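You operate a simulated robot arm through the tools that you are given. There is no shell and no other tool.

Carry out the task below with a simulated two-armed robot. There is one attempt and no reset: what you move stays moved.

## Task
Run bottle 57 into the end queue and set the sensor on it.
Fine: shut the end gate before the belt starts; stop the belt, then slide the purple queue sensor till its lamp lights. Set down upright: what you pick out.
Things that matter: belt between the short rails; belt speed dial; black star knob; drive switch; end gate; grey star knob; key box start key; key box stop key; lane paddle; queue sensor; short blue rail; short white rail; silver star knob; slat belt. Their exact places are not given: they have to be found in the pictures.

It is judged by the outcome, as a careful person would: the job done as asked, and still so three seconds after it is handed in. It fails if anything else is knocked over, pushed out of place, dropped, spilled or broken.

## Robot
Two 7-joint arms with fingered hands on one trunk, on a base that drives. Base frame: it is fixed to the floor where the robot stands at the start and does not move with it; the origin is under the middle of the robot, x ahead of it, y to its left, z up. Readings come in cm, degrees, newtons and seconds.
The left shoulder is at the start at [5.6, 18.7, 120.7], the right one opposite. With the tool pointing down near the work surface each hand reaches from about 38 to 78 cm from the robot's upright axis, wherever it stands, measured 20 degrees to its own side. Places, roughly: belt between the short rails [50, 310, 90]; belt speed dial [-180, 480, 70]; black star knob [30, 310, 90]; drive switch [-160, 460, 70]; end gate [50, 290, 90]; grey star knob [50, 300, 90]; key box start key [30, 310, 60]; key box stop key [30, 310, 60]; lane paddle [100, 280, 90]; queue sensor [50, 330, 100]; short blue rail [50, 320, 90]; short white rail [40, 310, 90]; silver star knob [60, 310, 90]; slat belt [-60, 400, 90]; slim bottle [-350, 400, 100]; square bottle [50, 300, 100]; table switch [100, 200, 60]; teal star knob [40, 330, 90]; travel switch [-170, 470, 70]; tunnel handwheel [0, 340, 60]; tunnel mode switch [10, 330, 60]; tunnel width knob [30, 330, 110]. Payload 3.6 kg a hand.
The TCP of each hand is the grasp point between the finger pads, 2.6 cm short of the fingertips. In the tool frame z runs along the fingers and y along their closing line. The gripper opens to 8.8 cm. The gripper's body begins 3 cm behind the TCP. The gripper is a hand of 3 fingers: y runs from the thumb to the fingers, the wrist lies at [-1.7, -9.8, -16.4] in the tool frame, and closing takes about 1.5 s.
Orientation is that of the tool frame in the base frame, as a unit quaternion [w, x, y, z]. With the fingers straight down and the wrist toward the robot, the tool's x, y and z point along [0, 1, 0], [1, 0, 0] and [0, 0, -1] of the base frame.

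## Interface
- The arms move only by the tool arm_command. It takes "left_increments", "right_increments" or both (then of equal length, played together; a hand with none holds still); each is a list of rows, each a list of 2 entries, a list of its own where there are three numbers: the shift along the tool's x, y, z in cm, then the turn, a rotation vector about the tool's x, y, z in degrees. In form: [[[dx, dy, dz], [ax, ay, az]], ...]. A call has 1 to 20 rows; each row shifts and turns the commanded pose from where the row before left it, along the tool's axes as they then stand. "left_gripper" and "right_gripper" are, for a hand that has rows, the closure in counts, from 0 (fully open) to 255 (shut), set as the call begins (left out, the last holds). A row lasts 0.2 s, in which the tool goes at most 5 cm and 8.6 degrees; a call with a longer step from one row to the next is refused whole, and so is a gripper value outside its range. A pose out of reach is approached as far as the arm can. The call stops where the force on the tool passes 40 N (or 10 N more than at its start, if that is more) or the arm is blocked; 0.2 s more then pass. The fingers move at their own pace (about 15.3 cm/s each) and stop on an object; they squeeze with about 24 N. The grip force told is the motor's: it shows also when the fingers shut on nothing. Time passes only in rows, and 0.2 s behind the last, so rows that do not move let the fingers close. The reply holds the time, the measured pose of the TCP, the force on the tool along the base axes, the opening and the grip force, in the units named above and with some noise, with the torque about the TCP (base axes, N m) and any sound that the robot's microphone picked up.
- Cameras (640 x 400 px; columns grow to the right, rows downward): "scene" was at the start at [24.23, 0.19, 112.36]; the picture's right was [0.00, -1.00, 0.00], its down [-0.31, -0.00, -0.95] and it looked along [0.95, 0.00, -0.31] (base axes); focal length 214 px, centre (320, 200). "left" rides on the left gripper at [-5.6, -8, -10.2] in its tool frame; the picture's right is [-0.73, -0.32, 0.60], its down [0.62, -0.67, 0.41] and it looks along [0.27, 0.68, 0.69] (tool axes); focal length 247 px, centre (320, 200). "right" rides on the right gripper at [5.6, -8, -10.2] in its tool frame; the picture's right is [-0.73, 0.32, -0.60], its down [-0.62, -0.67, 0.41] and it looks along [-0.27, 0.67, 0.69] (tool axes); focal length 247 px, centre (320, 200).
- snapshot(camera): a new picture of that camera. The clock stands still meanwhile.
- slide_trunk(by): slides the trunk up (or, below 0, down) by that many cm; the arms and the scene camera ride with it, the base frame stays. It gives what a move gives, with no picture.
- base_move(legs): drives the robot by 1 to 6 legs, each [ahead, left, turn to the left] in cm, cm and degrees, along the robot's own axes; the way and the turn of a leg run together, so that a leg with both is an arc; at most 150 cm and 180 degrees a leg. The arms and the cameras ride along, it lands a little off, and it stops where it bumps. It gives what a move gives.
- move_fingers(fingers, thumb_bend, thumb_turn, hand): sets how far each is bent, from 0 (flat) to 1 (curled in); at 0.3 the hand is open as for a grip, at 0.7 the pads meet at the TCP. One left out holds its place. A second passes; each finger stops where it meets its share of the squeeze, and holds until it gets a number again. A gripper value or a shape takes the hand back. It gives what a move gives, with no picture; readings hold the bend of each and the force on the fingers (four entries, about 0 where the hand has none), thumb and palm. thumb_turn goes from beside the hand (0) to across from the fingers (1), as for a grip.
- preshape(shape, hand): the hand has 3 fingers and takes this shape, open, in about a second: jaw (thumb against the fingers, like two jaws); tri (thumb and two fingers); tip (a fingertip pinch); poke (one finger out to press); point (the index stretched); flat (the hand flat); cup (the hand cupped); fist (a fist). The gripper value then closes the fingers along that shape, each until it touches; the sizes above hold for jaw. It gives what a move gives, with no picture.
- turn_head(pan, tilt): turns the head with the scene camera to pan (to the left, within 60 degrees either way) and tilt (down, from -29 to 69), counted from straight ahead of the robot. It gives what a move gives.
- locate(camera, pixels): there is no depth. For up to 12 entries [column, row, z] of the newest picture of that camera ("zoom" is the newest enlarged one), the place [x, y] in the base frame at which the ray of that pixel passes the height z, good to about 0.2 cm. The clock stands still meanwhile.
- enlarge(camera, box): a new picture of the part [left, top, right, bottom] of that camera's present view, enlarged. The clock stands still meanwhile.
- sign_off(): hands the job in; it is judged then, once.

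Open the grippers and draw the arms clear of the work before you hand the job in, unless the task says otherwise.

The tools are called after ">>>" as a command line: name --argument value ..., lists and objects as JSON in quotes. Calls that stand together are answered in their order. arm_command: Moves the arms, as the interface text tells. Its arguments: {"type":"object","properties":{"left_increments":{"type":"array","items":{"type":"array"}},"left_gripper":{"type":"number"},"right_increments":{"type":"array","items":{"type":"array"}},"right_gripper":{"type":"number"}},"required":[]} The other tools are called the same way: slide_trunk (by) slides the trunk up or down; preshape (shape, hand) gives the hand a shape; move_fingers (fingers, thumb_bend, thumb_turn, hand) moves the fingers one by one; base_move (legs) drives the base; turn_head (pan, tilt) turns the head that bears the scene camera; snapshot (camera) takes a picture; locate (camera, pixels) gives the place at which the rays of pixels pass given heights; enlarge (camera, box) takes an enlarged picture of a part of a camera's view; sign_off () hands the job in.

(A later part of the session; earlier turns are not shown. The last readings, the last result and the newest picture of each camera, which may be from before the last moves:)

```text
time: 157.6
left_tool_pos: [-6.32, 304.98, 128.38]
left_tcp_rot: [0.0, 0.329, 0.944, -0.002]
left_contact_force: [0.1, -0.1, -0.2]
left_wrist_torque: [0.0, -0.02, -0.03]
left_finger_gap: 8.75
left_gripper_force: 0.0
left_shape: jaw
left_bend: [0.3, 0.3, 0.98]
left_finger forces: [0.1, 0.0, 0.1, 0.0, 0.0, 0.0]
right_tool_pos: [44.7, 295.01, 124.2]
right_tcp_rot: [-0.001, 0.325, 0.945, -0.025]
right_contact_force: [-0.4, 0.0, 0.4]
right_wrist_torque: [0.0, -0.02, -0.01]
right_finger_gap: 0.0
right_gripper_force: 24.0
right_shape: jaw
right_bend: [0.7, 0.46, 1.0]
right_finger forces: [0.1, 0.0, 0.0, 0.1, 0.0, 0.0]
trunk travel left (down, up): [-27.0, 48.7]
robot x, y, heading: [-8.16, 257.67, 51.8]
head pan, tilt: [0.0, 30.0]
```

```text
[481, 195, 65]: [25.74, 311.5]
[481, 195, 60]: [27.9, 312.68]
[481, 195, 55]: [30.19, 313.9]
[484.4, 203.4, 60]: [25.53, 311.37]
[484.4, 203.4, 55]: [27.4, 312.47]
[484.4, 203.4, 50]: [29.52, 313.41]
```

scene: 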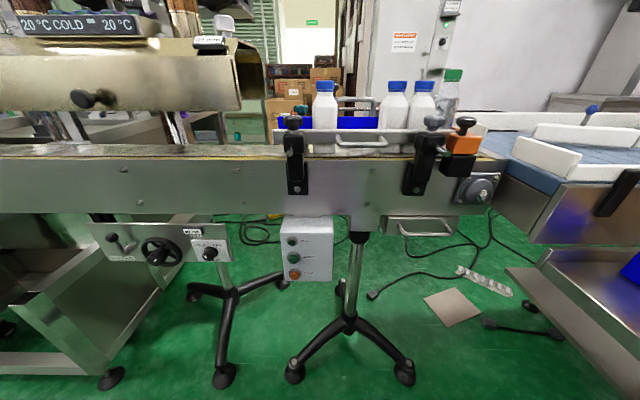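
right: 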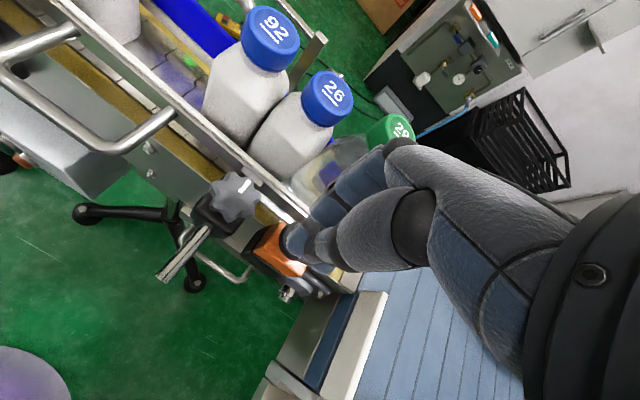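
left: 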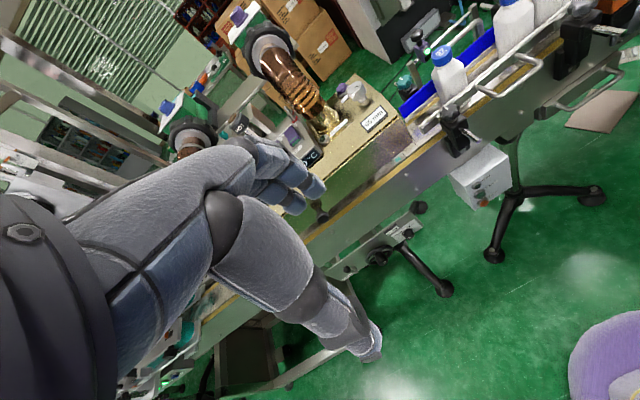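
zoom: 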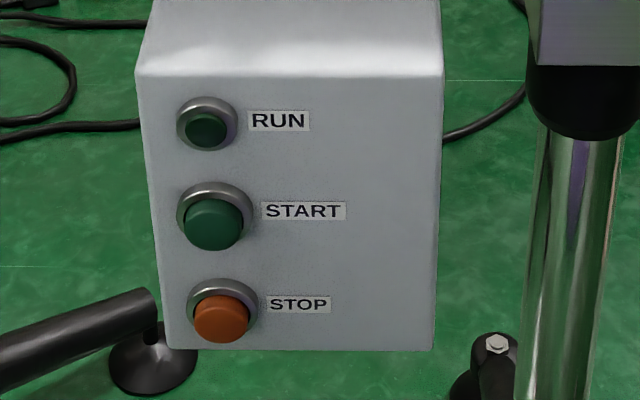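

Keys: START at about (26.8,312.1,62.4), STOP at (26.9,312.2,56.1). I set the left hand to the poke shape and look at the finger.

>>> preshape --shape "poke" --hand "left"

>>> snapshot --camera "left"

>>> turn_head --pan 45 --tilt -5

>>> snapshot --camera "scene"

```text
time: 158.5
left_tool_pos: [-6.38, 305.06, 128.34]
left_tcp_rot: [0.0, 0.329, 0.944, 0.0]
left_contact_force: [0.1, -0.8, 0.3]
left_wrist_torque: [0.01, -0.01, 0.01]
left_finger_gap: 0.0
left_gripper_force: 0.0
left_shape: poke
left_bend: [0.7, 0.92, 0.25]
left_finger forces: [0.1, 0.0, 0.0, 0.1, 0.0, 0.0]
right_tool_pos: [44.81, 294.95, 124.2]
right_tcp_rot: [-0.001, 0.325, 0.945, -0.026]
right_contact_force: [-0.2, 0.8, 0.5]
right_wrist_torque: [0.0, -0.01, 0.0]
right_finger_gap: 0.0
right_gripper_force: 23.4
right_shape: jaw
right_bend: [0.7, 0.46, 1.0]
right_finger forces: [0.0, 0.0, 0.0, 0.0, 0.0, 0.0]
trunk travel left (down, up): [-27.0, 48.7]
robot x, y, heading: [-7.61, 257.48, 51.9]
head pan, tilt: [0.0, 30.0]
```

```text
taken
```

left: 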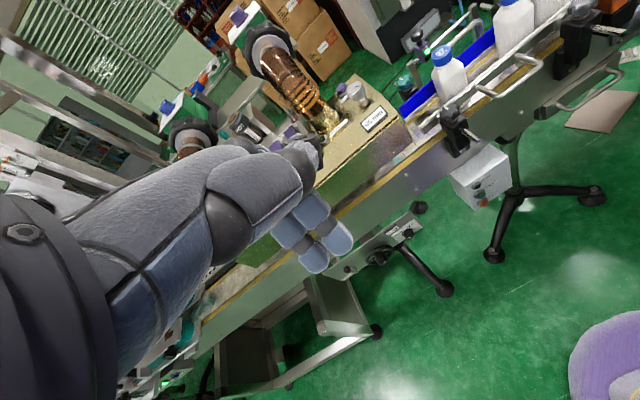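

```text
time: 159.6
left_tool_pos: [-6.21, 304.9, 128.35]
left_tcp_rot: [0.0, 0.328, 0.945, 0.001]
left_contact_force: [0.2, 0.3, 0.1]
left_wrist_torque: [0.01, -0.03, -0.02]
left_finger_gap: 0.01
left_gripper_force: 0.0
left_shape: poke
left_bend: [0.7, 0.92, 0.25]
left_finger forces: [0.0, 0.0, 0.1, 0.0, 0.0, 0.1]
right_tool_pos: [44.71, 295.12, 124.31]
right_tcp_rot: [-0.001, 0.326, 0.945, -0.026]
right_contact_force: [-0.2, 0.1, 0.2]
right_wrist_torque: [-0.01, 0.02, 0.0]
right_finger_gap: 0.0
right_gripper_force: 23.5
right_shape: jaw
right_bend: [0.7, 0.46, 1.0]
right_finger forces: [0.0, 0.0, 0.0, 0.0, 0.0, 0.1]
trunk travel left (down, up): [-27.0, 48.7]
robot x, y, heading: [-8.11, 257.41, 51.7]
head pan, tilt: [45.0, -5.0]
```

```text
taken
```

scene: 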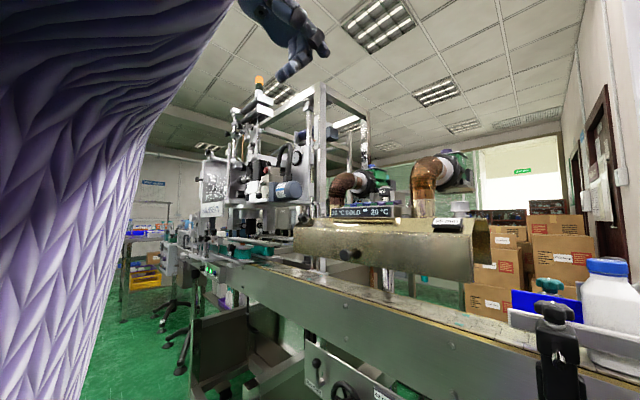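

The poke fingertips sit about 2.6 cm beyond the TCP. To lower the trunk further I mirror the right arm to the left arm's safe folded pose (hand higher and closer).

>>> arm_command --right_increments '[[[0, 0, -3], [-1.5, 0, 0]], [[0, 0, -3], [-1.5, 0, 0]], [[-1, -2, -1], [0, 0, 0]], [[-1, -2.5, 0], [0, 0, 0]], [[-1, -2.5, 0], [0, 0, 0]], [[-1, -2.5, 0], [0, 0, 0]], [[-1, -2.5, 0], [0, 0, 0]], [[-1, -2.5, 0], [0, 0, 0]], [[-1, -2.5, 0], [0, 0, 0]], [[-1, -2.5, 0], [0, 0, 0]], [[-1, -1.5, 0], [0, 0, 0]], [[0, 0, 0], [0, 0, 0]]]'

>>> turn_head --pan -45 --tilt 30

>>> snapshot --camera "scene"

```text
time: 162.2
left_tool_pos: [-6.17, 305.01, 128.41]
left_tcp_rot: [0.0, 0.329, 0.944, -0.001]
left_contact_force: [-0.4, 0.2, 0.4]
left_wrist_torque: [-0.01, -0.02, 0.0]
left_finger_gap: 0.04
left_gripper_force: 0.1
left_shape: poke
left_bend: [0.7, 0.92, 0.25]
left_finger forces: [0.0, 0.0, 0.1, 0.0, 0.1, 0.0]
right_tool_pos: [47.66, 276.7, 135.76]
right_tcp_rot: [0.008, 0.324, 0.946, -0.001]
right_contact_force: [0.1, 0.5, -0.6]
right_wrist_torque: [0.04, -0.01, -0.04]
right_finger_gap: 0.0
right_gripper_force: 23.6
right_shape: jaw
right_bend: [0.7, 0.46, 1.0]
right_finger forces: [0.0, 0.0, 0.0, 0.1, 0.1, 0.0]
right hand out of reach, approached as far as the arm can: row 4, 5, 6, 7, 8, 9, 10
trunk travel left (down, up): [-27.0, 48.7]
robot x, y, heading: [-7.57, 257.72, 51.7]
head pan, tilt: [45.0, -5.0]
```

```text
time: 163.9
left_tool_pos: [-6.24, 305.08, 128.36]
left_tcp_rot: [0.0, 0.329, 0.944, 0.0]
left_contact_force: [-0.5, -0.4, 0.4]
left_wrist_torque: [-0.01, -0.01, 0.02]
left_finger_gap: 0.0
left_gripper_force: 0.1
left_shape: poke
left_bend: [0.7, 0.92, 0.25]
left_finger forces: [0.0, 0.1, 0.1, 0.1, 0.1, 0.0]
right_tool_pos: [47.82, 276.79, 135.92]
right_tcp_rot: [0.008, 0.327, 0.945, -0.001]
right_contact_force: [0.2, -0.2, -0.3]
right_wrist_torque: [0.03, -0.04, 0.03]
right_finger_gap: 0.0
right_gripper_force: 24.1
right_shape: jaw
right_bend: [0.7, 0.46, 1.0]
right_finger forces: [0.0, 0.0, 0.1, 0.0, 0.0, 0.0]
trunk travel left (down, up): [-27.0, 48.7]
robot x, y, heading: [-8.28, 257.45, 51.5]
head pan, tilt: [-45.0, 30.0]
```

```text
taken
```

scene: 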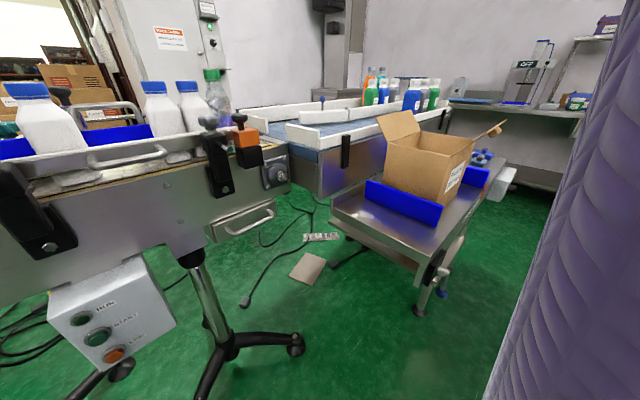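

The sleeve moved further right. I lower the trunk by 6 cm and check the right arm for drift.

>>> slide_trunk --by -6

>>> slide_trunk --by -6

```text
time: 164.9
left_tool_pos: [-6.34, 304.89, 122.46]
left_tcp_rot: [0.001, 0.329, 0.944, 0.0]
left_contact_force: [-0.4, -0.1, -0.4]
left_wrist_torque: [0.02, -0.04, 0.02]
left_finger_gap: 0.02
left_gripper_force: 0.0
left_shape: poke
left_bend: [0.7, 0.92, 0.25]
left_finger forces: [0.1, 0.1, 0.0, 0.0, 0.0, 0.0]
right_tool_pos: [49.82, 279.49, 127.21]
right_tcp_rot: [0.0, 0.325, 0.945, -0.028]
right_contact_force: [-0.4, -0.1, 0.6]
right_wrist_torque: [0.0, 0.01, 0.02]
right_finger_gap: 0.0
right_gripper_force: 24.3
right_shape: jaw
right_bend: [0.7, 0.46, 1.0]
right_finger forces: [0.1, 0.0, 0.0, 0.0, 0.1, 0.0]
trunk travel left (down, up): [-21.0, 54.7]
robot x, y, heading: [-7.5, 257.54, 51.5]
head pan, tilt: [-45.0, 30.0]
```

```text
time: 165.9
left_tool_pos: [-6.33, 305.01, 116.46]
left_tcp_rot: [0.0, 0.329, 0.944, 0.0]
left_contact_force: [0.1, 0.6, -0.5]
left_wrist_torque: [-0.03, 0.02, -0.05]
left_finger_gap: 0.0
left_gripper_force: 0.0
left_shape: poke
left_bend: [0.7, 0.92, 0.25]
left_finger forces: [0.0, 0.0, 0.0, 0.0, 0.0, 0.1]
right_tool_pos: [52.12, 282.3, 118.42]
right_tcp_rot: [-0.012, 0.323, 0.945, -0.058]
right_contact_force: [-0.3, -0.5, -0.5]
right_wrist_torque: [-0.02, -0.01, 0.02]
right_finger_gap: 0.0
right_gripper_force: 23.8
right_shape: jaw
right_bend: [0.7, 0.46, 1.0]
right_finger forces: [0.1, 0.1, 0.0, 0.0, 0.0, 0.0]
trunk travel left (down, up): [-15.0, 60.7]
robot x, y, heading: [-7.67, 257.84, 51.7]
head pan, tilt: [-45.0, 30.0]
```

Drift continues, so the elbow is in contact with something low. I look down there to identify it.

>>> turn_head --pan -30 --tilt 69

>>> snapshot --camera "scene"

>>> turn_head --pan -60 --tilt 69

>>> snapshot --camera "scene"

```text
time: 166.9
left_tool_pos: [-6.28, 305.04, 116.32]
left_tcp_rot: [-0.001, 0.329, 0.944, -0.001]
left_contact_force: [1.0, 0.5, 0.7]
left_wrist_torque: [0.0, -0.02, 0.03]
left_finger_gap: 0.0
left_gripper_force: 0.0
left_shape: poke
left_bend: [0.7, 0.92, 0.25]
left_finger forces: [0.1, 0.0, 0.0, 0.0, 0.0, 0.0]
right_tool_pos: [52.27, 282.33, 118.43]
right_tcp_rot: [-0.011, 0.324, 0.944, -0.059]
right_contact_force: [-0.2, 0.1, 1.2]
right_wrist_torque: [0.01, -0.01, 0.0]
right_finger_gap: 0.02
right_gripper_force: 24.1
right_shape: jaw
right_bend: [0.7, 0.46, 1.0]
right_finger forces: [0.1, 0.1, 0.1, 0.0, 0.1, 0.0]
trunk travel left (down, up): [-15.0, 60.7]
robot x, y, heading: [-7.64, 257.44, 51.4]
head pan, tilt: [-30.0, 68.8]
```

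```text
taken
```

scene: 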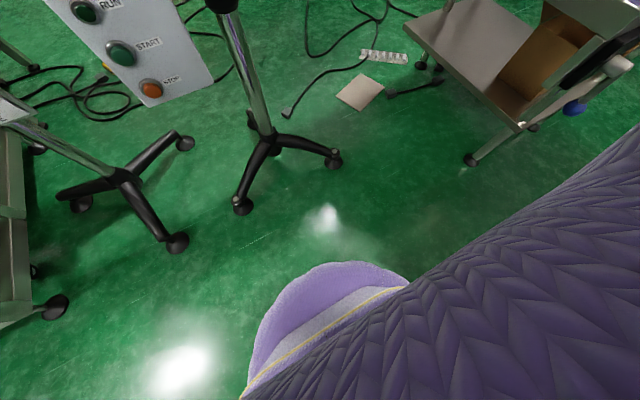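

```text
time: 167.9
left_tool_pos: [-6.3, 305.05, 116.37]
left_tcp_rot: [0.0, 0.329, 0.944, -0.001]
left_contact_force: [-0.4, 0.3, -0.4]
left_wrist_torque: [0.01, 0.02, -0.02]
left_finger_gap: 0.0
left_gripper_force: 0.1
left_shape: poke
left_bend: [0.7, 0.92, 0.25]
left_finger forces: [0.0, 0.0, 0.0, 0.0, 0.1, 0.1]
right_tool_pos: [52.13, 282.37, 118.47]
right_tcp_rot: [-0.012, 0.324, 0.944, -0.059]
right_contact_force: [-0.2, -0.1, 0.5]
right_wrist_torque: [0.02, -0.02, 0.01]
right_finger_gap: 0.0
right_gripper_force: 24.0
right_shape: jaw
right_bend: [0.7, 0.46, 1.0]
right_finger forces: [0.1, 0.0, 0.1, 0.1, 0.1, 0.0]
trunk travel left (down, up): [-15.0, 60.7]
robot x, y, heading: [-7.68, 257.31, 51.5]
head pan, tilt: [-60.0, 68.8]
```

```text
taken
```

scene: 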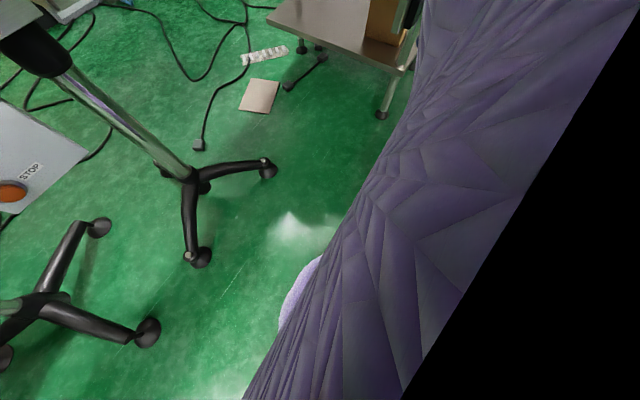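

The upper arm runs down in front of the robot's own body, so the elbow meets its own base. I raise the trunk again, yaw the right hand inward (so the elbow swings outward) and retry.

>>> slide_trunk --by 16

>>> arm_command --right_increments '[[[0, 0, -1], [-2, 0, 0]], [[0, 0, -1], [-2, 0, 0]], [[0, 0, -1], [-2, 0, 0]], [[0, 0, 0], [0, 0, -8.5]], [[0, 0, 0], [0, 0, -8.5]], [[0, 0, 0], [0, 0, -8.5]], [[0, 0, 0], [0, 0, -8.5]], [[0, 0, 0], [0, 0, -8.5]], [[0, 0, 0], [0, 0, -8.5]], [[0, 0, 0], [0, 0, -8.5]], [[0, 0, 0], [0, 0, 0]]]'

>>> turn_head --pan -45 --tilt 40

>>> snapshot --camera "scene"

```text
time: 169.7
left_tool_pos: [-6.3, 305.07, 132.37]
left_tcp_rot: [0.0, 0.329, 0.944, -0.001]
left_contact_force: [-0.5, 0.2, 0.5]
left_wrist_torque: [-0.06, 0.01, 0.01]
left_finger_gap: 0.0
left_gripper_force: 0.0
left_shape: poke
left_bend: [0.7, 0.92, 0.25]
left_finger forces: [0.0, 0.1, 0.0, 0.1, 0.0, 0.1]
right_tool_pos: [52.26, 282.5, 134.29]
right_tcp_rot: [-0.012, 0.323, 0.944, -0.06]
right_contact_force: [-0.2, 0.0, 0.1]
right_wrist_torque: [0.01, -0.01, -0.01]
right_finger_gap: 0.0
right_gripper_force: 24.3
right_shape: jaw
right_bend: [0.7, 0.46, 1.0]
right_finger forces: [0.0, 0.0, 0.0, 0.1, 0.0, 0.1]
trunk travel left (down, up): [-31.0, 44.7]
robot x, y, heading: [-7.4, 257.61, 51.5]
head pan, tilt: [-60.0, 68.8]
```

```text
time: 172.1
left_tool_pos: [-6.43, 305.12, 132.45]
left_tcp_rot: [0.0, 0.329, 0.944, 0.0]
left_contact_force: [-0.3, -0.1, 0.3]
left_wrist_torque: [-0.01, -0.01, -0.04]
left_finger_gap: 0.02
left_gripper_force: 0.0
left_shape: poke
left_bend: [0.7, 0.92, 0.25]
left_finger forces: [0.1, 0.1, 0.0, 0.1, 0.0, 0.1]
right_tool_pos: [50.91, 281.47, 136.81]
right_tcp_rot: [0.0, -0.189, 0.982, -0.01]
right_contact_force: [0.1, 0.0, -0.3]
right_wrist_torque: [-0.01, -0.03, 0.02]
right_finger_gap: 0.01
right_gripper_force: 23.7
right_shape: jaw
right_bend: [0.7, 0.46, 1.0]
right_finger forces: [0.1, 0.0, 0.0, 0.1, 0.0, 0.0]
right hand out of reach, approached as far as the arm can: row 9, 10
trunk travel left (down, up): [-31.0, 44.7]
robot x, y, heading: [-8.08, 257.88, 51.6]
head pan, tilt: [-60.0, 68.8]
```

```text
time: 173.0
left_tool_pos: [-6.39, 304.99, 132.47]
left_tcp_rot: [0.0, 0.329, 0.944, 0.0]
left_contact_force: [0.0, -0.3, 0.3]
left_wrist_torque: [-0.01, -0.01, 0.02]
left_finger_gap: 0.0
left_gripper_force: 0.2
left_shape: poke
left_bend: [0.7, 0.92, 0.25]
left_finger forces: [0.1, 0.1, 0.0, 0.0, 0.0, 0.0]
right_tool_pos: [50.9, 281.47, 136.81]
right_tcp_rot: [0.001, -0.187, 0.982, -0.011]
right_contact_force: [0.5, -0.2, -0.3]
right_wrist_torque: [0.0, -0.02, 0.02]
right_finger_gap: 0.0
right_gripper_force: 24.1
right_shape: jaw
right_bend: [0.7, 0.46, 1.0]
right_finger forces: [0.0, 0.0, 0.0, 0.1, 0.1, 0.1]
trunk travel left (down, up): [-31.0, 44.7]
robot x, y, heading: [-7.59, 257.56, 51.5]
head pan, tilt: [-45.0, 40.0]
```

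```text
taken
```

scene: 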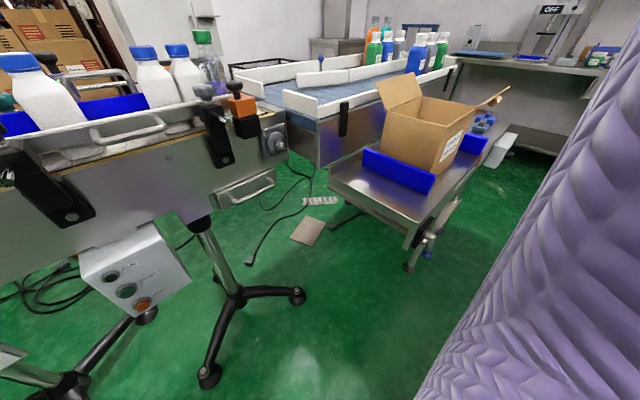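

I undo that yaw and instead park the right arm stretched forward-up (hand high above the belt end), which lifts the elbow.

>>> arm_command --right_increments '[[[0, 0, 0], [0, 0, 8.5]], [[0, 0, 0], [0, 0, 8.5]], [[0, 0, 0], [0, 0, 8.5]], [[0, 0, 0], [0, 0, 8.5]], [[0, 0, 0], [0, 0, 8.5]], [[0, 0, 0], [0, 0, 8.5]], [[0, 0, 0], [0, 0, 8.5]], [[1.5, 0.5, -1.5], [0, 0, 0]], [[2, 0.5, -1.5], [0, 0, 0]], [[2, 0.5, -1.5], [0, 0, 0]], [[2, 0.5, -1.5], [0, 0, 0]], [[2, 0.5, -1.5], [0, 0, 0]], [[0, 0, 0], [0, 0, 0]]]'

>>> snapshot --camera "scene"

```text
time: 175.8
left_tool_pos: [-6.29, 304.97, 132.43]
left_tcp_rot: [-0.001, 0.328, 0.945, -0.001]
left_contact_force: [-0.9, 0.6, 0.3]
left_wrist_torque: [0.01, 0.01, 0.03]
left_finger_gap: 0.0
left_gripper_force: 0.1
left_shape: poke
left_bend: [0.7, 0.92, 0.25]
left_finger forces: [0.0, 0.0, 0.1, 0.1, 0.0, 0.1]
right_tool_pos: [45.99, 288.94, 143.57]
right_tcp_rot: [0.005, 0.326, 0.945, -0.008]
right_contact_force: [-0.1, -0.3, -0.3]
right_wrist_torque: [0.01, 0.06, -0.03]
right_finger_gap: 0.0
right_gripper_force: 24.2
right_shape: jaw
right_bend: [0.7, 0.46, 1.0]
right_finger forces: [0.0, 0.0, 0.1, 0.0, 0.0, 0.1]
right hand out of reach, approached as far as the arm can: row 1, 2, 3, 4, 5, 6, 7, 8, 9, 10, 11, 12
trunk travel left (down, up): [-31.0, 44.7]
robot x, y, heading: [-7.91, 257.28, 51.6]
head pan, tilt: [-45.0, 40.0]
```

```text
taken
```

scene: 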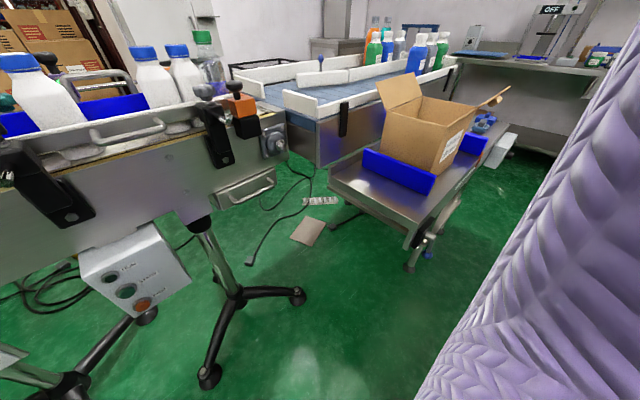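

I look around to understand the right arm's configuration (down, and then level right).

>>> turn_head --pan 0 --tilt 69

>>> snapshot --camera "scene"

>>> turn_head --pan -50 --tilt -15

>>> snapshot --camera "scene"

```text
time: 176.9
left_tool_pos: [-6.3, 304.93, 132.45]
left_tcp_rot: [0.0, 0.329, 0.944, 0.0]
left_contact_force: [-0.5, 0.0, 0.2]
left_wrist_torque: [-0.02, 0.0, 0.03]
left_finger_gap: 0.0
left_gripper_force: 0.0
left_shape: poke
left_bend: [0.7, 0.92, 0.25]
left_finger forces: [0.0, 0.0, 0.1, 0.0, 0.0, 0.0]
right_tool_pos: [45.8, 288.91, 143.63]
right_tcp_rot: [0.005, 0.324, 0.946, -0.008]
right_contact_force: [-0.4, 0.2, 0.8]
right_wrist_torque: [0.0, 0.01, 0.0]
right_finger_gap: 0.0
right_gripper_force: 24.2
right_shape: jaw
right_bend: [0.7, 0.46, 1.0]
right_finger forces: [0.0, 0.1, 0.0, 0.0, 0.1, 0.0]
trunk travel left (down, up): [-31.0, 44.7]
robot x, y, heading: [-7.9, 257.41, 51.6]
head pan, tilt: [0.0, 68.8]
```

```text
taken
```

scene: 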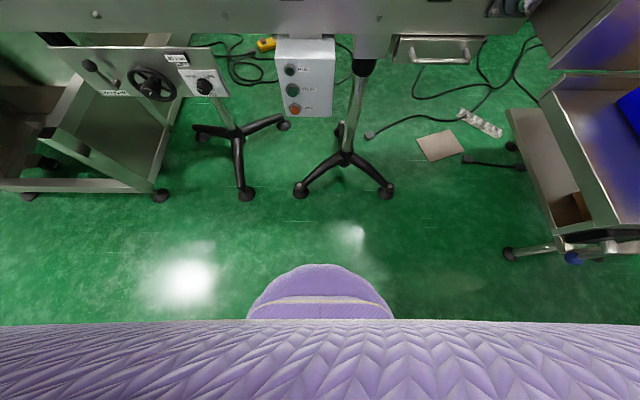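

```text
time: 178.5
left_tool_pos: [-6.36, 305.02, 132.51]
left_tcp_rot: [0.0, 0.33, 0.944, 0.0]
left_contact_force: [0.0, -0.7, -1.5]
left_wrist_torque: [-0.01, -0.02, 0.01]
left_finger_gap: 0.01
left_gripper_force: 0.1
left_shape: poke
left_bend: [0.7, 0.92, 0.25]
left_finger forces: [0.0, 0.0, 0.0, 0.0, 0.0, 0.0]
right_tool_pos: [45.87, 288.85, 143.67]
right_tcp_rot: [0.006, 0.325, 0.946, -0.009]
right_contact_force: [0.1, 0.6, -0.3]
right_wrist_torque: [-0.03, -0.03, -0.01]
right_finger_gap: 0.0
right_gripper_force: 24.3
right_shape: jaw
right_bend: [0.7, 0.46, 1.0]
right_finger forces: [0.0, 0.0, 0.1, 0.0, 0.0, 0.0]
trunk travel left (down, up): [-31.0, 44.7]
robot x, y, heading: [-7.85, 257.57, 51.7]
head pan, tilt: [-50.0, -15.0]
```

```text
taken
```

scene: 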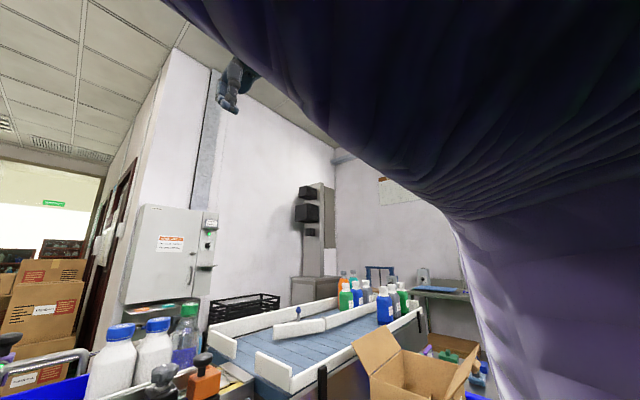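

The right arm is raised above the camera; its drift during slides happens in free space, high above the bottles. I lower the trunk in two 8 cm steps while watching it.

>>> slide_trunk --by -8

>>> slide_trunk --by -8

>>> turn_head --pan 0 --tilt 20

>>> snapshot --camera "scene"

```text
time: 179.7
left_tool_pos: [-6.49, 305.11, 124.4]
left_tcp_rot: [-0.001, 0.328, 0.945, 0.0]
left_contact_force: [0.1, -0.6, -0.1]
left_wrist_torque: [0.01, 0.02, 0.03]
left_finger_gap: 0.0
left_gripper_force: 0.0
left_shape: poke
left_bend: [0.7, 0.92, 0.25]
left_finger forces: [0.1, 0.1, 0.0, 0.0, 0.0, 0.0]
right_tool_pos: [45.85, 288.76, 135.92]
right_tcp_rot: [0.005, 0.325, 0.946, -0.009]
right_contact_force: [0.1, -0.5, 0.1]
right_wrist_torque: [0.05, 0.03, 0.01]
right_finger_gap: 0.0
right_gripper_force: 23.9
right_shape: jaw
right_bend: [0.7, 0.46, 1.0]
right_finger forces: [0.1, 0.0, 0.0, 0.1, 0.0, 0.1]
trunk travel left (down, up): [-23.0, 52.7]
robot x, y, heading: [-7.72, 257.84, 51.5]
head pan, tilt: [-50.0, -15.0]
```

```text
time: 180.8
left_tool_pos: [-6.35, 304.96, 116.38]
left_tcp_rot: [0.0, 0.329, 0.944, 0.0]
left_contact_force: [-0.3, 0.1, -0.4]
left_wrist_torque: [0.0, 0.0, -0.01]
left_finger_gap: 0.0
left_gripper_force: 0.1
left_shape: poke
left_bend: [0.7, 0.92, 0.25]
left_finger forces: [0.1, 0.0, 0.0, 0.0, 0.0, 0.0]
right_tool_pos: [45.86, 288.82, 127.76]
right_tcp_rot: [0.005, 0.324, 0.946, -0.008]
right_contact_force: [-0.1, 0.1, 0.4]
right_wrist_torque: [0.05, 0.0, 0.02]
right_finger_gap: 0.0
right_gripper_force: 24.3
right_shape: jaw
right_bend: [0.7, 0.46, 1.0]
right_finger forces: [0.0, 0.0, 0.0, 0.0, 0.0, 0.0]
trunk travel left (down, up): [-15.0, 60.7]
robot x, y, heading: [-7.87, 257.28, 51.7]
head pan, tilt: [-50.0, -15.0]
```

```text
time: 182.0
left_tool_pos: [-6.26, 304.97, 116.41]
left_tcp_rot: [0.0, 0.33, 0.944, -0.001]
left_contact_force: [0.0, 1.3, 0.8]
left_wrist_torque: [0.0, 0.0, 0.0]
left_finger_gap: 0.0
left_gripper_force: 0.1
left_shape: poke
left_bend: [0.7, 0.92, 0.25]
left_finger forces: [0.0, 0.0, 0.0, 0.1, 0.0, 0.0]
right_tool_pos: [45.95, 288.77, 127.64]
right_tcp_rot: [0.005, 0.323, 0.946, -0.008]
right_contact_force: [-0.5, 0.4, -0.1]
right_wrist_torque: [0.05, 0.0, -0.01]
right_finger_gap: 0.01
right_gripper_force: 24.2
right_shape: jaw
right_bend: [0.7, 0.46, 1.0]
right_finger forces: [0.0, 0.0, 0.0, 0.1, 0.0, 0.0]
trunk travel left (down, up): [-15.0, 60.7]
robot x, y, heading: [-7.77, 257.67, 51.6]
head pan, tilt: [0.0, 20.0]
```

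```text
taken
```

scene: 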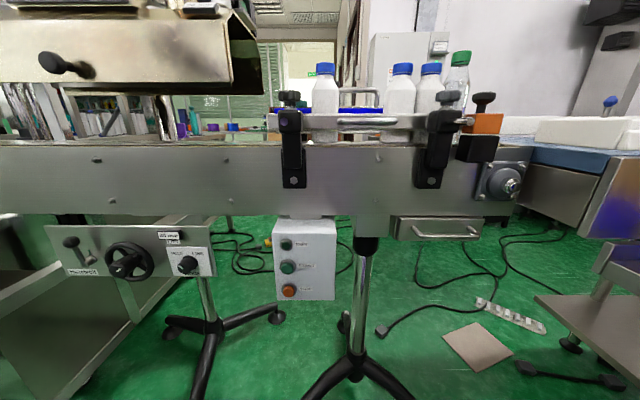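

No drift now. I lower the trunk 5 cm more and move the left hand (still pointing down) to about a=−176, b=240, z≈100 in front of the key box region.

>>> slide_trunk --by -5

>>> arm_command --left_increments '[[[-3, 1, 0], [0, 0, 0]], [[-3, 1, 1], [0, 0, 0]], [[-3, 1, 2], [0, 0, 0]], [[-3, 1, 2], [0, 0, 0]], [[-3, 1, 2], [0, 0, 0]], [[-3, 1, 2], [0, 0, 0]], [[-3, 1, 2], [0, 0, 0]], [[0, 0, 0], [0, 0, 0]]]'

>>> snapshot --camera "scene"

```text
time: 182.9
left_tool_pos: [-6.41, 304.89, 111.42]
left_tcp_rot: [0.0, 0.329, 0.944, 0.0]
left_contact_force: [0.2, 0.0, 0.8]
left_wrist_torque: [-0.02, -0.02, 0.02]
left_finger_gap: 0.0
left_gripper_force: 0.2
left_shape: poke
left_bend: [0.7, 0.92, 0.25]
left_finger forces: [0.1, 0.0, 0.1, 0.1, 0.1, 0.1]
right_tool_pos: [47.91, 291.4, 120.44]
right_tcp_rot: [-0.004, 0.324, 0.946, -0.033]
right_contact_force: [-0.4, -0.6, 1.0]
right_wrist_torque: [0.0, -0.02, -0.01]
right_finger_gap: 0.0
right_gripper_force: 23.7
right_shape: jaw
right_bend: [0.7, 0.46, 1.0]
right_finger forces: [0.0, 0.0, 0.1, 0.0, 0.0, 0.0]
trunk travel left (down, up): [-10.0, 65.7]
robot x, y, heading: [-7.83, 257.48, 51.7]
head pan, tilt: [0.0, 20.0]
```

```text
time: 184.8
left_tool_pos: [14.56, 297.46, 100.34]
left_tcp_rot: [0.0, 0.328, 0.945, 0.001]
left_contact_force: [-0.1, -0.7, -0.3]
left_wrist_torque: [0.01, 0.04, 0.05]
left_finger_gap: 0.0
left_gripper_force: 0.0
left_shape: poke
left_bend: [0.7, 0.92, 0.25]
left_finger forces: [0.0, 0.0, 0.0, 0.0, 0.0, 0.1]
right_tool_pos: [48.04, 291.44, 120.3]
right_tcp_rot: [-0.004, 0.324, 0.946, -0.035]
right_contact_force: [0.3, -0.5, 0.2]
right_wrist_torque: [-0.03, 0.01, 0.0]
right_finger_gap: 0.0
right_gripper_force: 23.6
right_shape: jaw
right_bend: [0.7, 0.46, 1.0]
right_finger forces: [0.0, 0.0, 0.1, 0.0, 0.0, 0.1]
trunk travel left (down, up): [-10.0, 65.7]
robot x, y, heading: [-8.15, 257.43, 51.7]
head pan, tilt: [0.0, 20.0]
```

```text
taken
```

scene: 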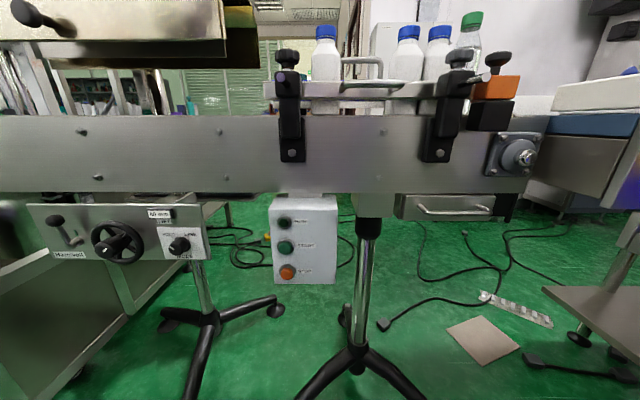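

Left hand is at a=−176, b=240, z=100. I now pitch it 65° forward while descending to z≈68.

>>> arm_command --left_increments '[[[0, 0, 4], [-8.1, 0, 0]], [[0, -0.57, 3.96], [-8.1, 0, 0]], [[0, -1.12, 3.84], [-8.1, 0, 0]], [[0, -1.65, 3.64], [-8.1, 0, 0]], [[0, -2.15, 3.37], [-8.1, 0, 0]], [[0, -2.6, 3.04], [-8.1, 0, 0]], [[0, -3.01, 2.64], [-8.1, 0, 0]], [[0, -3.35, 2.19], [-8.1, 0, 0]], [[0, 0, 0], [0, 0, 0]]]'

>>> snapshot --camera "scene"

>>> snapshot --camera "left"

```text
time: 186.8
left_tool_pos: [24.11, 301.77, 80.84]
left_tcp_rot: [0.172, 0.281, 0.803, 0.497]
left_contact_force: [0.4, -0.1, 0.9]
left_wrist_torque: [-0.02, 0.01, 0.03]
left_finger_gap: 0.0
left_gripper_force: 0.1
left_shape: poke
left_bend: [0.7, 0.92, 0.25]
left_finger forces: [0.1, 0.0, 0.0, 0.0, 0.0, 0.0]
left hand out of reach, approached as far as the arm can: row 3, 4, 6, 7, 8
right_tool_pos: [48.08, 291.43, 120.27]
right_tcp_rot: [-0.004, 0.324, 0.946, -0.035]
right_contact_force: [0.5, -0.6, -0.5]
right_wrist_torque: [-0.01, 0.02, -0.02]
right_finger_gap: 0.0
right_gripper_force: 24.3
right_shape: jaw
right_bend: [0.7, 0.46, 1.0]
right_finger forces: [0.0, 0.0, 0.1, 0.1, 0.0, 0.0]
trunk travel left (down, up): [-10.0, 65.7]
robot x, y, heading: [-7.96, 257.58, 51.6]
head pan, tilt: [0.0, 20.0]
```

```text
taken
```

scene: 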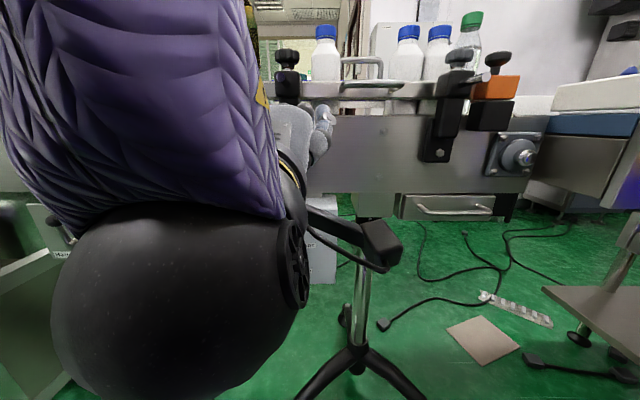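

```text
taken
```

left: 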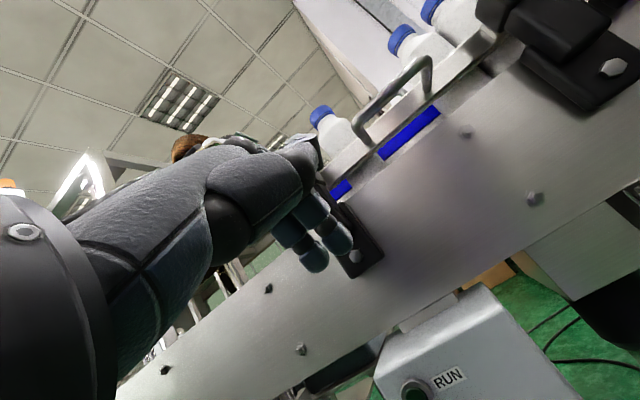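

The folded arm couldn't reach that pose (stuck at b≈250, z≈81, close to the bracket). I reverse the motion back to the hand-down pose.

>>> arm_command --left_increments '[[[0, 0, 0], [8.1, 0, 0]], [[0, 3.35, -2.19], [8.1, 0, 0]], [[0, 3.01, -2.64], [8.1, 0, 0]], [[0, 2.6, -3.04], [8.1, 0, 0]], [[0, 2.15, -3.37], [8.1, 0, 0]], [[0, 1.65, -3.64], [8.1, 0, 0]], [[0, 1.12, -3.84], [8.1, 0, 0]], [[0, 0.57, -3.96], [8.1, 0, 0]], [[0, 0, -4], [0, 0, 0]], [[0, 0, 0], [0, 0, 0]]]'

>>> preshape --shape "point" --hand "left"

>>> snapshot --camera "left"

>>> snapshot --camera "scene"

```text
time: 188.9
left_tool_pos: [24.34, 301.56, 112.86]
left_tcp_rot: [-0.001, 0.329, 0.944, -0.001]
left_contact_force: [0.6, 0.6, 0.0]
left_wrist_torque: [0.01, 0.0, 0.01]
left_finger_gap: 0.01
left_gripper_force: 0.1
left_shape: poke
left_bend: [0.7, 0.92, 0.25]
left_finger forces: [0.1, 0.1, 0.0, 0.0, 0.0, 0.0]
right_tool_pos: [48.0, 291.4, 120.27]
right_tcp_rot: [-0.004, 0.324, 0.946, -0.034]
right_contact_force: [0.0, 0.0, 0.0]
right_wrist_torque: [0.01, -0.03, 0.03]
right_finger_gap: 0.02
right_gripper_force: 24.1
right_shape: jaw
right_bend: [0.7, 0.46, 1.0]
right_finger forces: [0.1, 0.0, 0.0, 0.1, 0.0, 0.1]
trunk travel left (down, up): [-10.0, 65.7]
robot x, y, heading: [-7.92, 257.52, 51.7]
head pan, tilt: [0.0, 20.0]
```

```text
time: 189.8
left_tool_pos: [24.35, 301.55, 112.68]
left_tcp_rot: [0.0, 0.329, 0.944, 0.0]
left_contact_force: [-0.6, 0.0, 0.4]
left_wrist_torque: [0.01, -0.02, 0.01]
left_finger_gap: 8.29
left_gripper_force: 0.1
left_shape: point
left_bend: [0.7, 1.0, 0.83]
left_finger forces: [0.0, 0.0, 0.1, 0.0, 0.0, 0.1]
right_tool_pos: [48.04, 291.45, 120.31]
right_tcp_rot: [-0.005, 0.323, 0.946, -0.034]
right_contact_force: [0.3, -0.5, 0.1]
right_wrist_torque: [0.01, -0.01, -0.03]
right_finger_gap: 0.0
right_gripper_force: 23.7
right_shape: jaw
right_bend: [0.7, 0.46, 1.0]
right_finger forces: [0.1, 0.0, 0.1, 0.1, 0.0, 0.1]
trunk travel left (down, up): [-10.0, 65.7]
robot x, y, heading: [-7.74, 257.78, 51.7]
head pan, tilt: [0.0, 20.0]
```

```text
taken
```

left: 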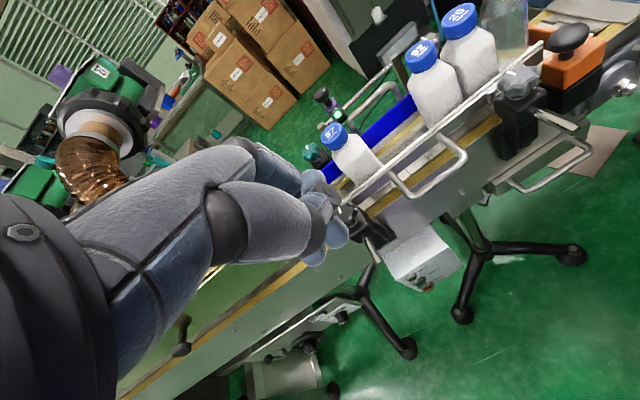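

```text
taken
```

scene: 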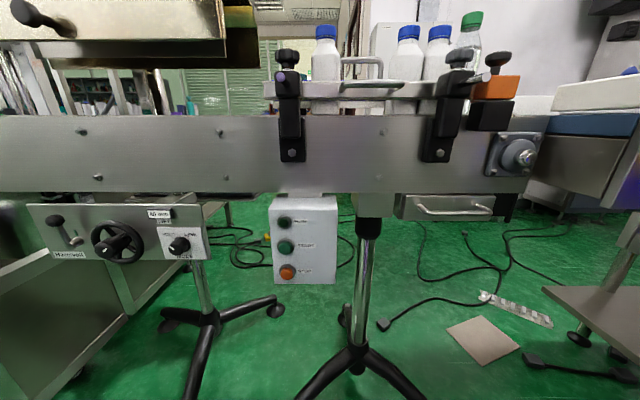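

I zoom into the hand to see which finger is stretched in the point shape.

>>> enlarge --camera "left" --box '[220, 120, 380, 280]'

```text
2.50 times, centred on (300, 200) of left
```

zoom: 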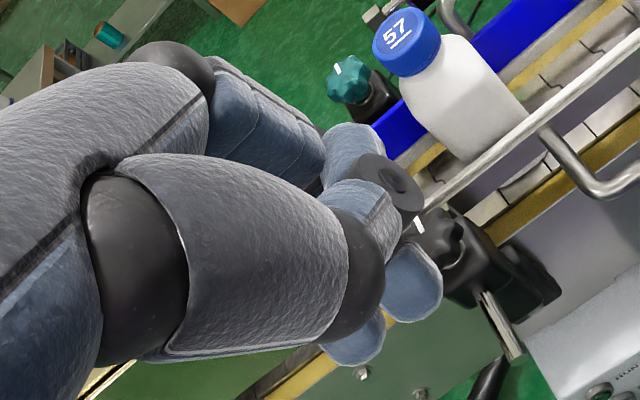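

Not clear; I set the fingers flat (bend 0) explicitly with the thumb folded beside, and look again.

>>> move_fingers --hand "left" --fingers 0.0 --thumb_bend 0.8 --thumb_turn 0.0

>>> snapshot --camera "left"

>>> turn_head --pan 10 --tilt -25

>>> snapshot --camera "scene"

```text
time: 190.8
left_tool_pos: [24.32, 301.45, 112.87]
left_tcp_rot: [-0.001, 0.329, 0.944, 0.0]
left_contact_force: [0.4, 0.6, 0.5]
left_wrist_torque: [0.0, -0.02, 0.01]
left_finger_gap: 7.56
left_gripper_force: 0.0
left_shape: fingers
left_bend: [0.0, 0.8, 0.0]
left_finger forces: [0.1, 0.0, 0.0, 0.1, 0.1, 0.0]
right_tool_pos: [47.97, 291.37, 120.23]
right_tcp_rot: [-0.004, 0.325, 0.945, -0.034]
right_contact_force: [0.1, -0.1, -0.2]
right_wrist_torque: [0.01, 0.01, 0.04]
right_finger_gap: 0.01
right_gripper_force: 24.2
right_shape: jaw
right_bend: [0.7, 0.46, 1.0]
right_finger forces: [0.0, 0.1, 0.0, 0.0, 0.1, 0.0]
trunk travel left (down, up): [-10.0, 65.7]
robot x, y, heading: [-8.19, 257.52, 51.6]
head pan, tilt: [0.0, 20.0]
```

```text
taken
```

left: 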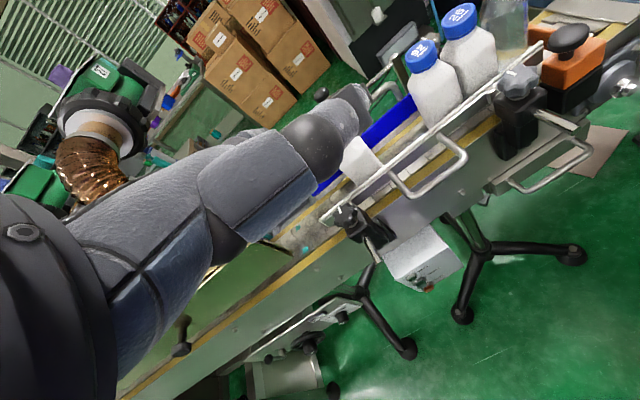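

```text
time: 192.0
left_tool_pos: [24.28, 301.52, 112.76]
left_tcp_rot: [-0.001, 0.329, 0.944, -0.001]
left_contact_force: [-0.2, 0.1, 1.1]
left_wrist_torque: [-0.04, 0.0, 0.01]
left_finger_gap: 7.55
left_gripper_force: 0.0
left_shape: fingers
left_bend: [0.0, 0.8, 0.0]
left_finger forces: [0.0, 0.0, 0.0, 0.0, 0.0, 0.0]
right_tool_pos: [48.01, 291.53, 120.25]
right_tcp_rot: [-0.004, 0.324, 0.946, -0.034]
right_contact_force: [0.3, 0.6, 0.3]
right_wrist_torque: [0.04, 0.01, 0.01]
right_finger_gap: 0.0
right_gripper_force: 23.8
right_shape: jaw
right_bend: [0.7, 0.46, 1.0]
right_finger forces: [0.1, 0.1, 0.1, 0.0, 0.1, 0.1]
trunk travel left (down, up): [-10.0, 65.7]
robot x, y, heading: [-7.78, 257.31, 51.7]
head pan, tilt: [10.0, -25.0]
```

```text
taken
```

scene: 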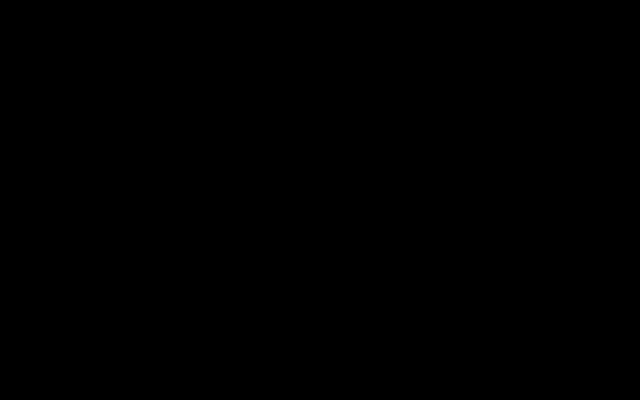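

The camera got covered by the left arm's elbow. I move the left hand back out to its previous parked place and look again.

>>> arm_command --left_increments '[[[1, -2, -1], [0, 0, 0]], [[2, -2, -1], [0, 0, 0]], [[3, -2, 0], [0, 0, 0]], [[3, -2, 0], [0, 0, 0]], [[3, -2, 0], [0, 0, 0]], [[3, -2, 0], [0, 0, 0]], [[3, -2, 0], [0, 0, 0]], [[3, -1, 0], [0, 0, 0]], [[2, 0, 0], [0, 0, 0]], [[0, 0, 0], [0, 0, 0]]]'

>>> turn_head --pan 20 --tilt 15

>>> snapshot --camera "scene"

>>> snapshot --camera "left"

```text
time: 194.2
left_tool_pos: [-3.15, 304.32, 114.52]
left_tcp_rot: [0.0, 0.329, 0.944, -0.001]
left_contact_force: [-0.6, 1.5, -0.1]
left_wrist_torque: [0.01, 0.02, -0.01]
left_finger_gap: 7.54
left_gripper_force: 0.0
left_shape: fingers
left_bend: [0.0, 0.8, 0.0]
left_finger forces: [0.0, 0.0, 0.0, 0.0, 0.0, 0.0]
right_tool_pos: [47.96, 291.43, 120.22]
right_tcp_rot: [-0.005, 0.323, 0.946, -0.035]
right_contact_force: [0.1, -0.5, 0.4]
right_wrist_torque: [-0.02, -0.02, 0.02]
right_finger_gap: 0.01
right_gripper_force: 23.7
right_shape: jaw
right_bend: [0.7, 0.46, 1.0]
right_finger forces: [0.0, 0.1, 0.1, 0.0, 0.0, 0.0]
trunk travel left (down, up): [-10.0, 65.7]
robot x, y, heading: [-7.7, 257.92, 51.7]
head pan, tilt: [10.0, -25.0]
```

```text
time: 195.2
left_tool_pos: [-3.3, 304.32, 114.66]
left_tcp_rot: [0.0, 0.329, 0.944, -0.001]
left_contact_force: [0.2, -0.2, -0.6]
left_wrist_torque: [0.01, 0.0, -0.04]
left_finger_gap: 7.54
left_gripper_force: 0.1
left_shape: fingers
left_bend: [0.0, 0.8, 0.0]
left_finger forces: [0.1, 0.0, 0.0, 0.0, 0.0, 0.0]
right_tool_pos: [48.11, 291.47, 120.23]
right_tcp_rot: [-0.004, 0.323, 0.946, -0.035]
right_contact_force: [-0.5, -0.2, 0.7]
right_wrist_torque: [-0.03, 0.02, 0.01]
right_finger_gap: 0.02
right_gripper_force: 24.2
right_shape: jaw
right_bend: [0.7, 0.46, 1.0]
right_finger forces: [0.1, 0.1, 0.0, 0.1, 0.0, 0.0]
trunk travel left (down, up): [-10.0, 65.7]
robot x, y, heading: [-7.97, 257.72, 51.5]
head pan, tilt: [20.0, 15.0]
```

```text
taken
```

scene: 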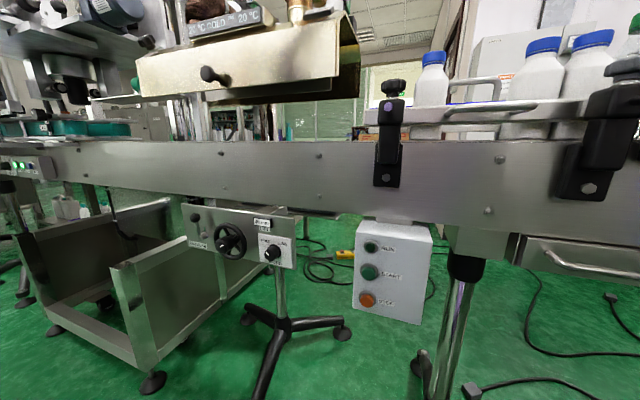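

```text
taken
```

left: 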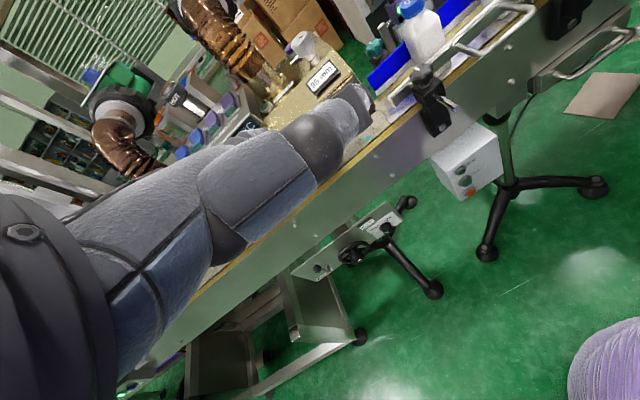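

Clear view again. I look at the left hand from the scene camera to see the flat fingers' geometry.

>>> turn_head --pan 45 --tilt -29

>>> snapshot --camera "scene"

```text
time: 196.3
left_tool_pos: [-3.27, 304.28, 114.58]
left_tcp_rot: [0.0, 0.329, 0.944, -0.001]
left_contact_force: [0.1, 0.3, -0.5]
left_wrist_torque: [0.03, 0.0, -0.02]
left_finger_gap: 7.53
left_gripper_force: 0.1
left_shape: fingers
left_bend: [0.0, 0.8, 0.0]
left_finger forces: [0.1, 0.1, 0.1, 0.0, 0.0, 0.0]
right_tool_pos: [48.13, 291.48, 120.26]
right_tcp_rot: [-0.005, 0.324, 0.945, -0.035]
right_contact_force: [-0.6, 0.7, 0.0]
right_wrist_torque: [-0.01, 0.03, 0.0]
right_finger_gap: 0.0
right_gripper_force: 23.9
right_shape: jaw
right_bend: [0.7, 0.46, 1.0]
right_finger forces: [0.0, 0.0, 0.0, 0.0, 0.1, 0.0]
trunk travel left (down, up): [-10.0, 65.7]
robot x, y, heading: [-8.35, 257.35, 51.7]
head pan, tilt: [45.0, -28.6]
```

```text
taken
```

scene: 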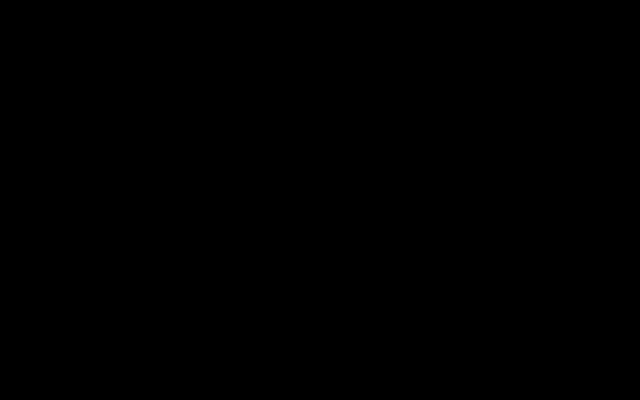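

A strong upward tilt just blacks out the view (camera inside the head shell). I use tilt −10 instead.

>>> turn_head --pan 40 --tilt -8

>>> snapshot --camera "scene"

```text
time: 197.2
left_tool_pos: [-3.32, 304.43, 114.58]
left_tcp_rot: [-0.001, 0.329, 0.944, 0.0]
left_contact_force: [0.4, -1.0, 0.1]
left_wrist_torque: [-0.02, 0.0, -0.02]
left_finger_gap: 7.56
left_gripper_force: 0.1
left_shape: fingers
left_bend: [0.0, 0.8, 0.0]
left_finger forces: [0.1, 0.1, 0.1, 0.0, 0.1, 0.1]
right_tool_pos: [48.04, 291.51, 120.23]
right_tcp_rot: [-0.004, 0.323, 0.946, -0.035]
right_contact_force: [-0.7, 0.8, 0.3]
right_wrist_torque: [0.0, 0.05, 0.04]
right_finger_gap: 0.0
right_gripper_force: 23.7
right_shape: jaw
right_bend: [0.7, 0.46, 1.0]
right_finger forces: [0.0, 0.0, 0.1, 0.0, 0.0, 0.1]
trunk travel left (down, up): [-10.0, 65.7]
robot x, y, heading: [-7.86, 257.52, 51.5]
head pan, tilt: [40.0, -8.0]
```

```text
taken
```

scene: 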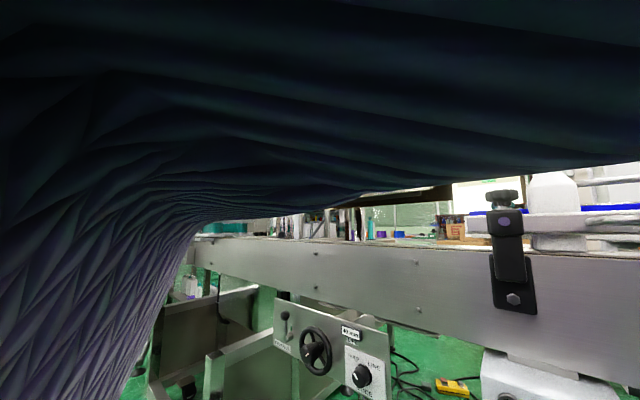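

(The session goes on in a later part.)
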